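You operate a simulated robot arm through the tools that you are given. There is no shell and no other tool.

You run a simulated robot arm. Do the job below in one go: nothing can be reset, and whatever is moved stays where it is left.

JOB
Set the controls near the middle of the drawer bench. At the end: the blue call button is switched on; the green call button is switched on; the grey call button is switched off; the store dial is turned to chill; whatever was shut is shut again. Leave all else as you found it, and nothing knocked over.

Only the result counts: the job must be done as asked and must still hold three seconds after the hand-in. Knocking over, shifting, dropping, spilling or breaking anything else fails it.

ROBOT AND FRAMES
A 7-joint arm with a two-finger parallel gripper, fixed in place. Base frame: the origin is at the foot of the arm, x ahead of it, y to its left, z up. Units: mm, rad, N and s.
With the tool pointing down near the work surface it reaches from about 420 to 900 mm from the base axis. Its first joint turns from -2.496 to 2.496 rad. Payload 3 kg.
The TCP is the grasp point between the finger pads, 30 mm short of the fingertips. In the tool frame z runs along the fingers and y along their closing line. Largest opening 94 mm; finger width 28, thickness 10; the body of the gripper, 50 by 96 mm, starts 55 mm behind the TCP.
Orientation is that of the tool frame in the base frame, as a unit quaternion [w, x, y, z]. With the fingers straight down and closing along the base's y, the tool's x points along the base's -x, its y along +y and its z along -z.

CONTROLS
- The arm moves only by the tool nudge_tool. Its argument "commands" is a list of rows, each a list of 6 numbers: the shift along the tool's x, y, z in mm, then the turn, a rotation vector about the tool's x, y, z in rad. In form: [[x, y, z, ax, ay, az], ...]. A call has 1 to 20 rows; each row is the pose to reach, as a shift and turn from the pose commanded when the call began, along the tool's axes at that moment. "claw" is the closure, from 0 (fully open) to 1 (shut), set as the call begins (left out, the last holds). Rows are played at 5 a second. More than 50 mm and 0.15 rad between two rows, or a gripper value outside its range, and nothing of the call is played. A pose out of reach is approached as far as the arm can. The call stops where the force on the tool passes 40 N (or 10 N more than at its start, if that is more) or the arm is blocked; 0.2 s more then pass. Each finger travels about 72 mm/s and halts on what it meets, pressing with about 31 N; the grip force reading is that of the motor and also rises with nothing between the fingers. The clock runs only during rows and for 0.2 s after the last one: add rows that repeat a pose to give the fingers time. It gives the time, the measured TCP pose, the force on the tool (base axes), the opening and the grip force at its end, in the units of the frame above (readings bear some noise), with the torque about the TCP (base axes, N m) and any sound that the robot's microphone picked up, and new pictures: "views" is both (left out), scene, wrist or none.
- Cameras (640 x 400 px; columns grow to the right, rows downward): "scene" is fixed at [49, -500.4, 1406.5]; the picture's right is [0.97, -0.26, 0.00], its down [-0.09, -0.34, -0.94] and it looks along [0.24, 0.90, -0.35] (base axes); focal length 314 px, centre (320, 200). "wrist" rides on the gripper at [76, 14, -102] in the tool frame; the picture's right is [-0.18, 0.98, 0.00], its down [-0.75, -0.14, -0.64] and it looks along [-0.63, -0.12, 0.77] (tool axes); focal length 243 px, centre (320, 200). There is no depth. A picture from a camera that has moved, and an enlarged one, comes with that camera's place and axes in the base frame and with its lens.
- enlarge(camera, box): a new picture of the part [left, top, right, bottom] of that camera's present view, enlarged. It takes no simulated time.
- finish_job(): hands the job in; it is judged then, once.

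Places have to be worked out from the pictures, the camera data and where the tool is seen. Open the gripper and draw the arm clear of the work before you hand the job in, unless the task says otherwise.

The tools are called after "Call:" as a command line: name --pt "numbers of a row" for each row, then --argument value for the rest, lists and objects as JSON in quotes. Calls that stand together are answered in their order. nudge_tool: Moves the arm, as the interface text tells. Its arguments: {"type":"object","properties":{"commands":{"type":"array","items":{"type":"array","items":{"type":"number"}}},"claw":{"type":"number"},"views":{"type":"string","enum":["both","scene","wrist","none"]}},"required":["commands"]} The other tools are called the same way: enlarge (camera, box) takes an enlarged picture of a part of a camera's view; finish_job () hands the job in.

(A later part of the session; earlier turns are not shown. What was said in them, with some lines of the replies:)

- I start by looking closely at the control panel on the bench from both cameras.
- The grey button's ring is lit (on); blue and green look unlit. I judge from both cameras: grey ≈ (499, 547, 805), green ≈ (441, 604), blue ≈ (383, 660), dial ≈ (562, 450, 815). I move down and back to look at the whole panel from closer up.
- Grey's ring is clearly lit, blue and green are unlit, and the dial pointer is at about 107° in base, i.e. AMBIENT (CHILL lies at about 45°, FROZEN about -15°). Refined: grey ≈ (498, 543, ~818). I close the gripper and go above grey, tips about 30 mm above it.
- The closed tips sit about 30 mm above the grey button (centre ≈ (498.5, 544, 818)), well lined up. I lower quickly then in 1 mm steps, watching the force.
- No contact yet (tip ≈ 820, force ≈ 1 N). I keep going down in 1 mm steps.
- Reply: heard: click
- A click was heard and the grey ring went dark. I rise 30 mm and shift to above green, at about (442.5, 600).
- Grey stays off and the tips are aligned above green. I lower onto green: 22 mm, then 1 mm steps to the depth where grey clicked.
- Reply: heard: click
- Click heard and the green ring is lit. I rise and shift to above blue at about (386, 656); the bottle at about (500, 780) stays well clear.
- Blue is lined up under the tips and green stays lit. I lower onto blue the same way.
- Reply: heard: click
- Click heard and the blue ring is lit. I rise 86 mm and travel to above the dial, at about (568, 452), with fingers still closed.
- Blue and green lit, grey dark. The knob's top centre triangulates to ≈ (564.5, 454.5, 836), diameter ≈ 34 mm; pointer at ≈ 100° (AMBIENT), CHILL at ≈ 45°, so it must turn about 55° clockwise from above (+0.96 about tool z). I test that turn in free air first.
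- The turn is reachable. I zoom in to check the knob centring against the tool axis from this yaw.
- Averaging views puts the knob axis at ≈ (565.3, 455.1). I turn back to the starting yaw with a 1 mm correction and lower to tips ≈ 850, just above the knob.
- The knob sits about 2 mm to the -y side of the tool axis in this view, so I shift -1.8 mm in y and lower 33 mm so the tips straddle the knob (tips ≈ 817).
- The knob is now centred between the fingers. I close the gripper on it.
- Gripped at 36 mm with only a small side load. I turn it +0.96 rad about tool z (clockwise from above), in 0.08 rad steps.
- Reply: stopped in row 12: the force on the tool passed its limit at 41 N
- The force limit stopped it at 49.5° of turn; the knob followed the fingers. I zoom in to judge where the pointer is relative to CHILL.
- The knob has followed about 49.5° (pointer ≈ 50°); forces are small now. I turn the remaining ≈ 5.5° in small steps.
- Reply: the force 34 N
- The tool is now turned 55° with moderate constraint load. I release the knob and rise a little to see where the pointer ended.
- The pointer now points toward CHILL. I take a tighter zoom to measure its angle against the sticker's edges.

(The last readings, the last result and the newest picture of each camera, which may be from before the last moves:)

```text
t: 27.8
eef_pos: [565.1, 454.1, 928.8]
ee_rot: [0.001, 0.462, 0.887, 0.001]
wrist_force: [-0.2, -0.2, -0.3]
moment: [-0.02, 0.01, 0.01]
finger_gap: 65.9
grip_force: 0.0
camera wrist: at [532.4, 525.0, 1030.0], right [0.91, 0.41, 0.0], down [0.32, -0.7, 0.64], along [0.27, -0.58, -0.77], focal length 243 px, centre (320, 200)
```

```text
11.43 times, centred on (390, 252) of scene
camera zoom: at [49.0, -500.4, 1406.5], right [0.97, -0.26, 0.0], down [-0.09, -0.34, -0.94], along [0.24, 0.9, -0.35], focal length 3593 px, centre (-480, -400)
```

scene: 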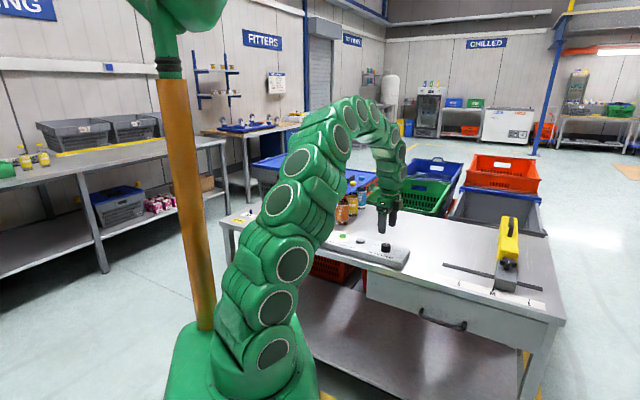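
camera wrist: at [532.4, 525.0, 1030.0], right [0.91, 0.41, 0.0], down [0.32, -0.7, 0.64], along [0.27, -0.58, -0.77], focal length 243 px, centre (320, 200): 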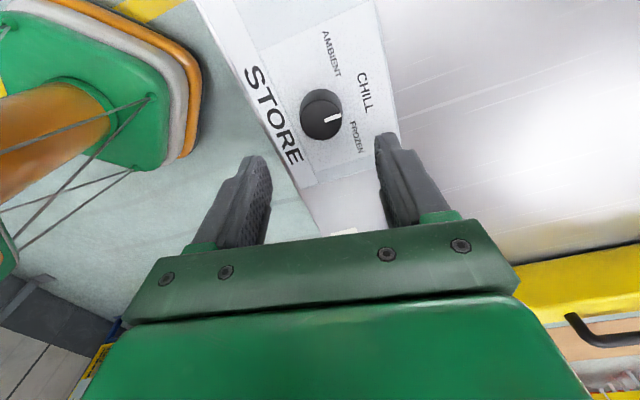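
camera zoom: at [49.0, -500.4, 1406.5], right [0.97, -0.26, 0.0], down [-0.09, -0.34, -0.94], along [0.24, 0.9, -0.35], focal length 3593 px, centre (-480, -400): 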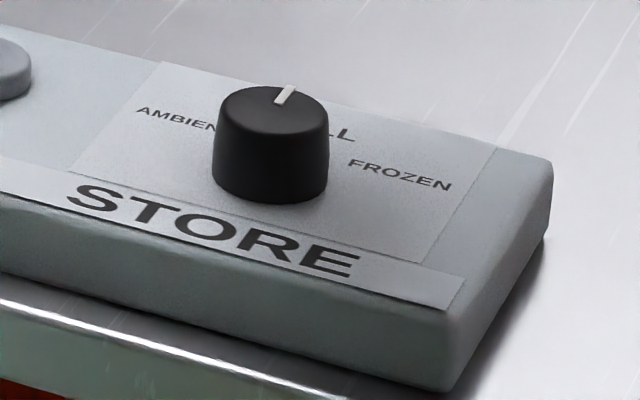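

Precise measurement gives the pointer at ≈ 45°, matching the panel's back direction and the CHILL label (≈ 44.5°), so the dial is at chill. I open the gripper and withdraw up to the starting pose, then check all controls.

Call:
nudge_tool --pt "0 0 -26.75 0 0 -0.12" --pt "3 -6 -53.5 0 0 -0.24" --pt "8 -16 -80 0 0 -0.36" --pt "12 -24 -107 0 0 -0.48" --pt "16 -32 -134 0 0 -0.6" --pt "20 -40 -160 0 0 -0.72" --pt "23 -46 -187 0 0 -0.84" --pt "25.3 -51.9 -214 0 0 -0.96" --pt "25.3 -51.9 -214 0 0 -0.96" --claw 0 --views "both"

```text
t: 29.8
eef_pos: [507.4, 444.3, 1139.8]
ee_rot: [0.0, -0.001, 1.0, 0.001]
wrist_force: [0.2, 0.2, 0.2]
moment: [0.04, 0.02, 0.03]
finger_gap: 94.1
grip_force: 0.1
camera wrist: at [431.1, 458.5, 1243.1], right [0.18, 0.98, 0.0], down [0.75, -0.14, 0.64], along [0.63, -0.12, -0.77], focal length 243 px, centre (320, 200)
```

scene: 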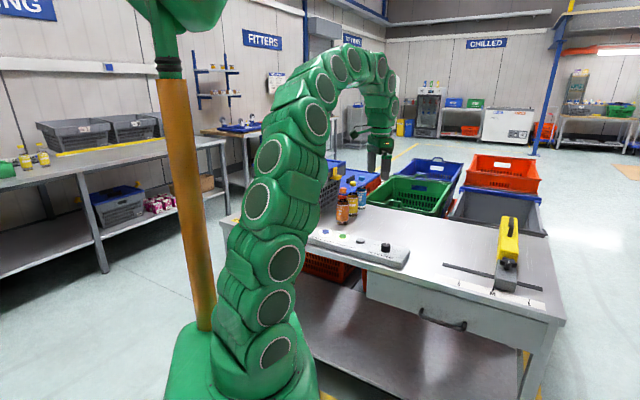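
wrist: 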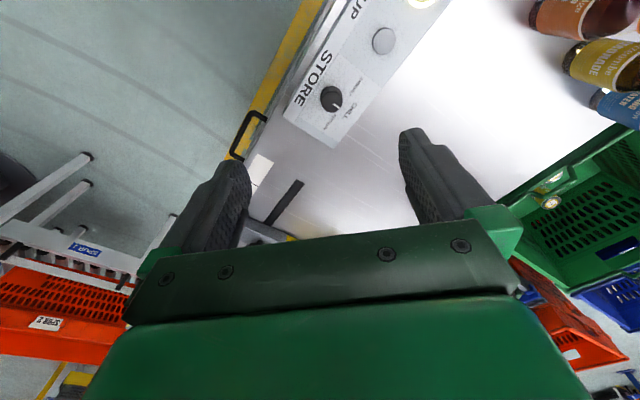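

I check the final state of all the controls in close-up.

Call:
enlarge --camera "scene" --box '[300, 220, 420, 280]'

Call:
enlarge --camera "wrist" --box '[280, 0, 440, 150]'

Call:
enlarge --camera "wrist" --box '[305, 70, 370, 130]'

```text
5.33 times, centred on (360, 250) of scene
camera zoom: at [49.0, -500.4, 1406.5], right [0.97, -0.26, 0.0], down [-0.09, -0.34, -0.94], along [0.24, 0.9, -0.35], focal length 1677 px, centre (107, -67)
```

zoom: 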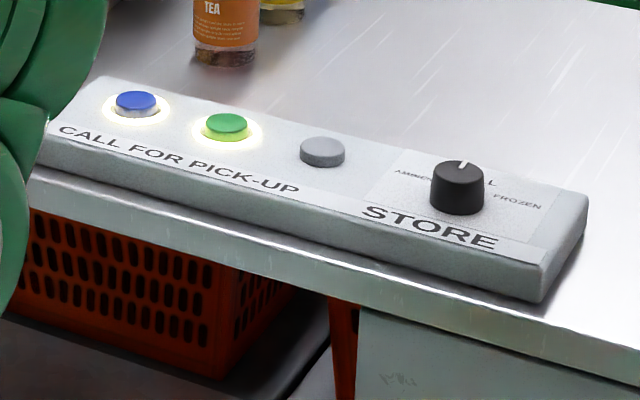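

```text
2.67 times, centred on (360, 75) of wrist
camera zoom: at [431.1, 458.5, 1243.1], right [0.18, 0.98, 0.0], down [0.75, -0.14, 0.64], along [0.63, -0.12, -0.77], focal length 647 px, centre (213, 533)
```

zoom: 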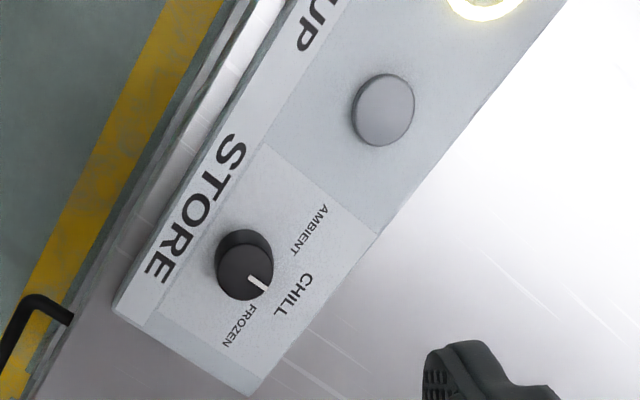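

```text
6.67 times, centred on (338, 100) of wrist
camera zoom: at [431.1, 458.5, 1243.1], right [0.18, 0.98, 0.0], down [0.75, -0.14, 0.64], along [0.63, -0.12, -0.77], focal length 1618 px, centre (203, 867)
```

zoom: 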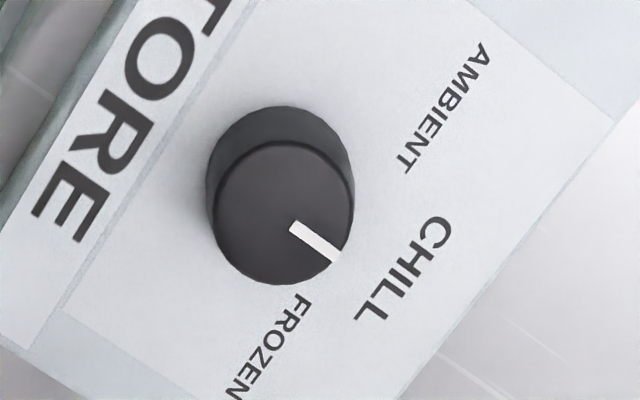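

Final check: the blue and green rings are lit and grey is dark. The dial pointer is at ≈ 45.5°, on CHILL. The drawer is still shut, the bottles are untouched, the gripper is open and the arm is back at its starting pose. I hand the job in.

Call:
finish_job

```text
The job is handed in.
```

The controls are set as you asked, and I've handed the job in. I don't have the judge's result.

- **Blue and green call buttons:** on. I pressed each once, heard a click, and their rings are lit.
- **Grey call button:** off. It was lit at the start; one press clicked and its ring went dark.
- **Store dial:** on chill. I turned it from ambient, and the pointer reads about 45°, in line with the CHILL label. The turn stopped once when the force on the tool passed its limit (41 N), so I finished it in smaller steps.
- **Everything else:** I never touched the drawer, which is still shut. The bottles are undisturbed.

The arm is back at its starting pose above the bench with the gripper open.
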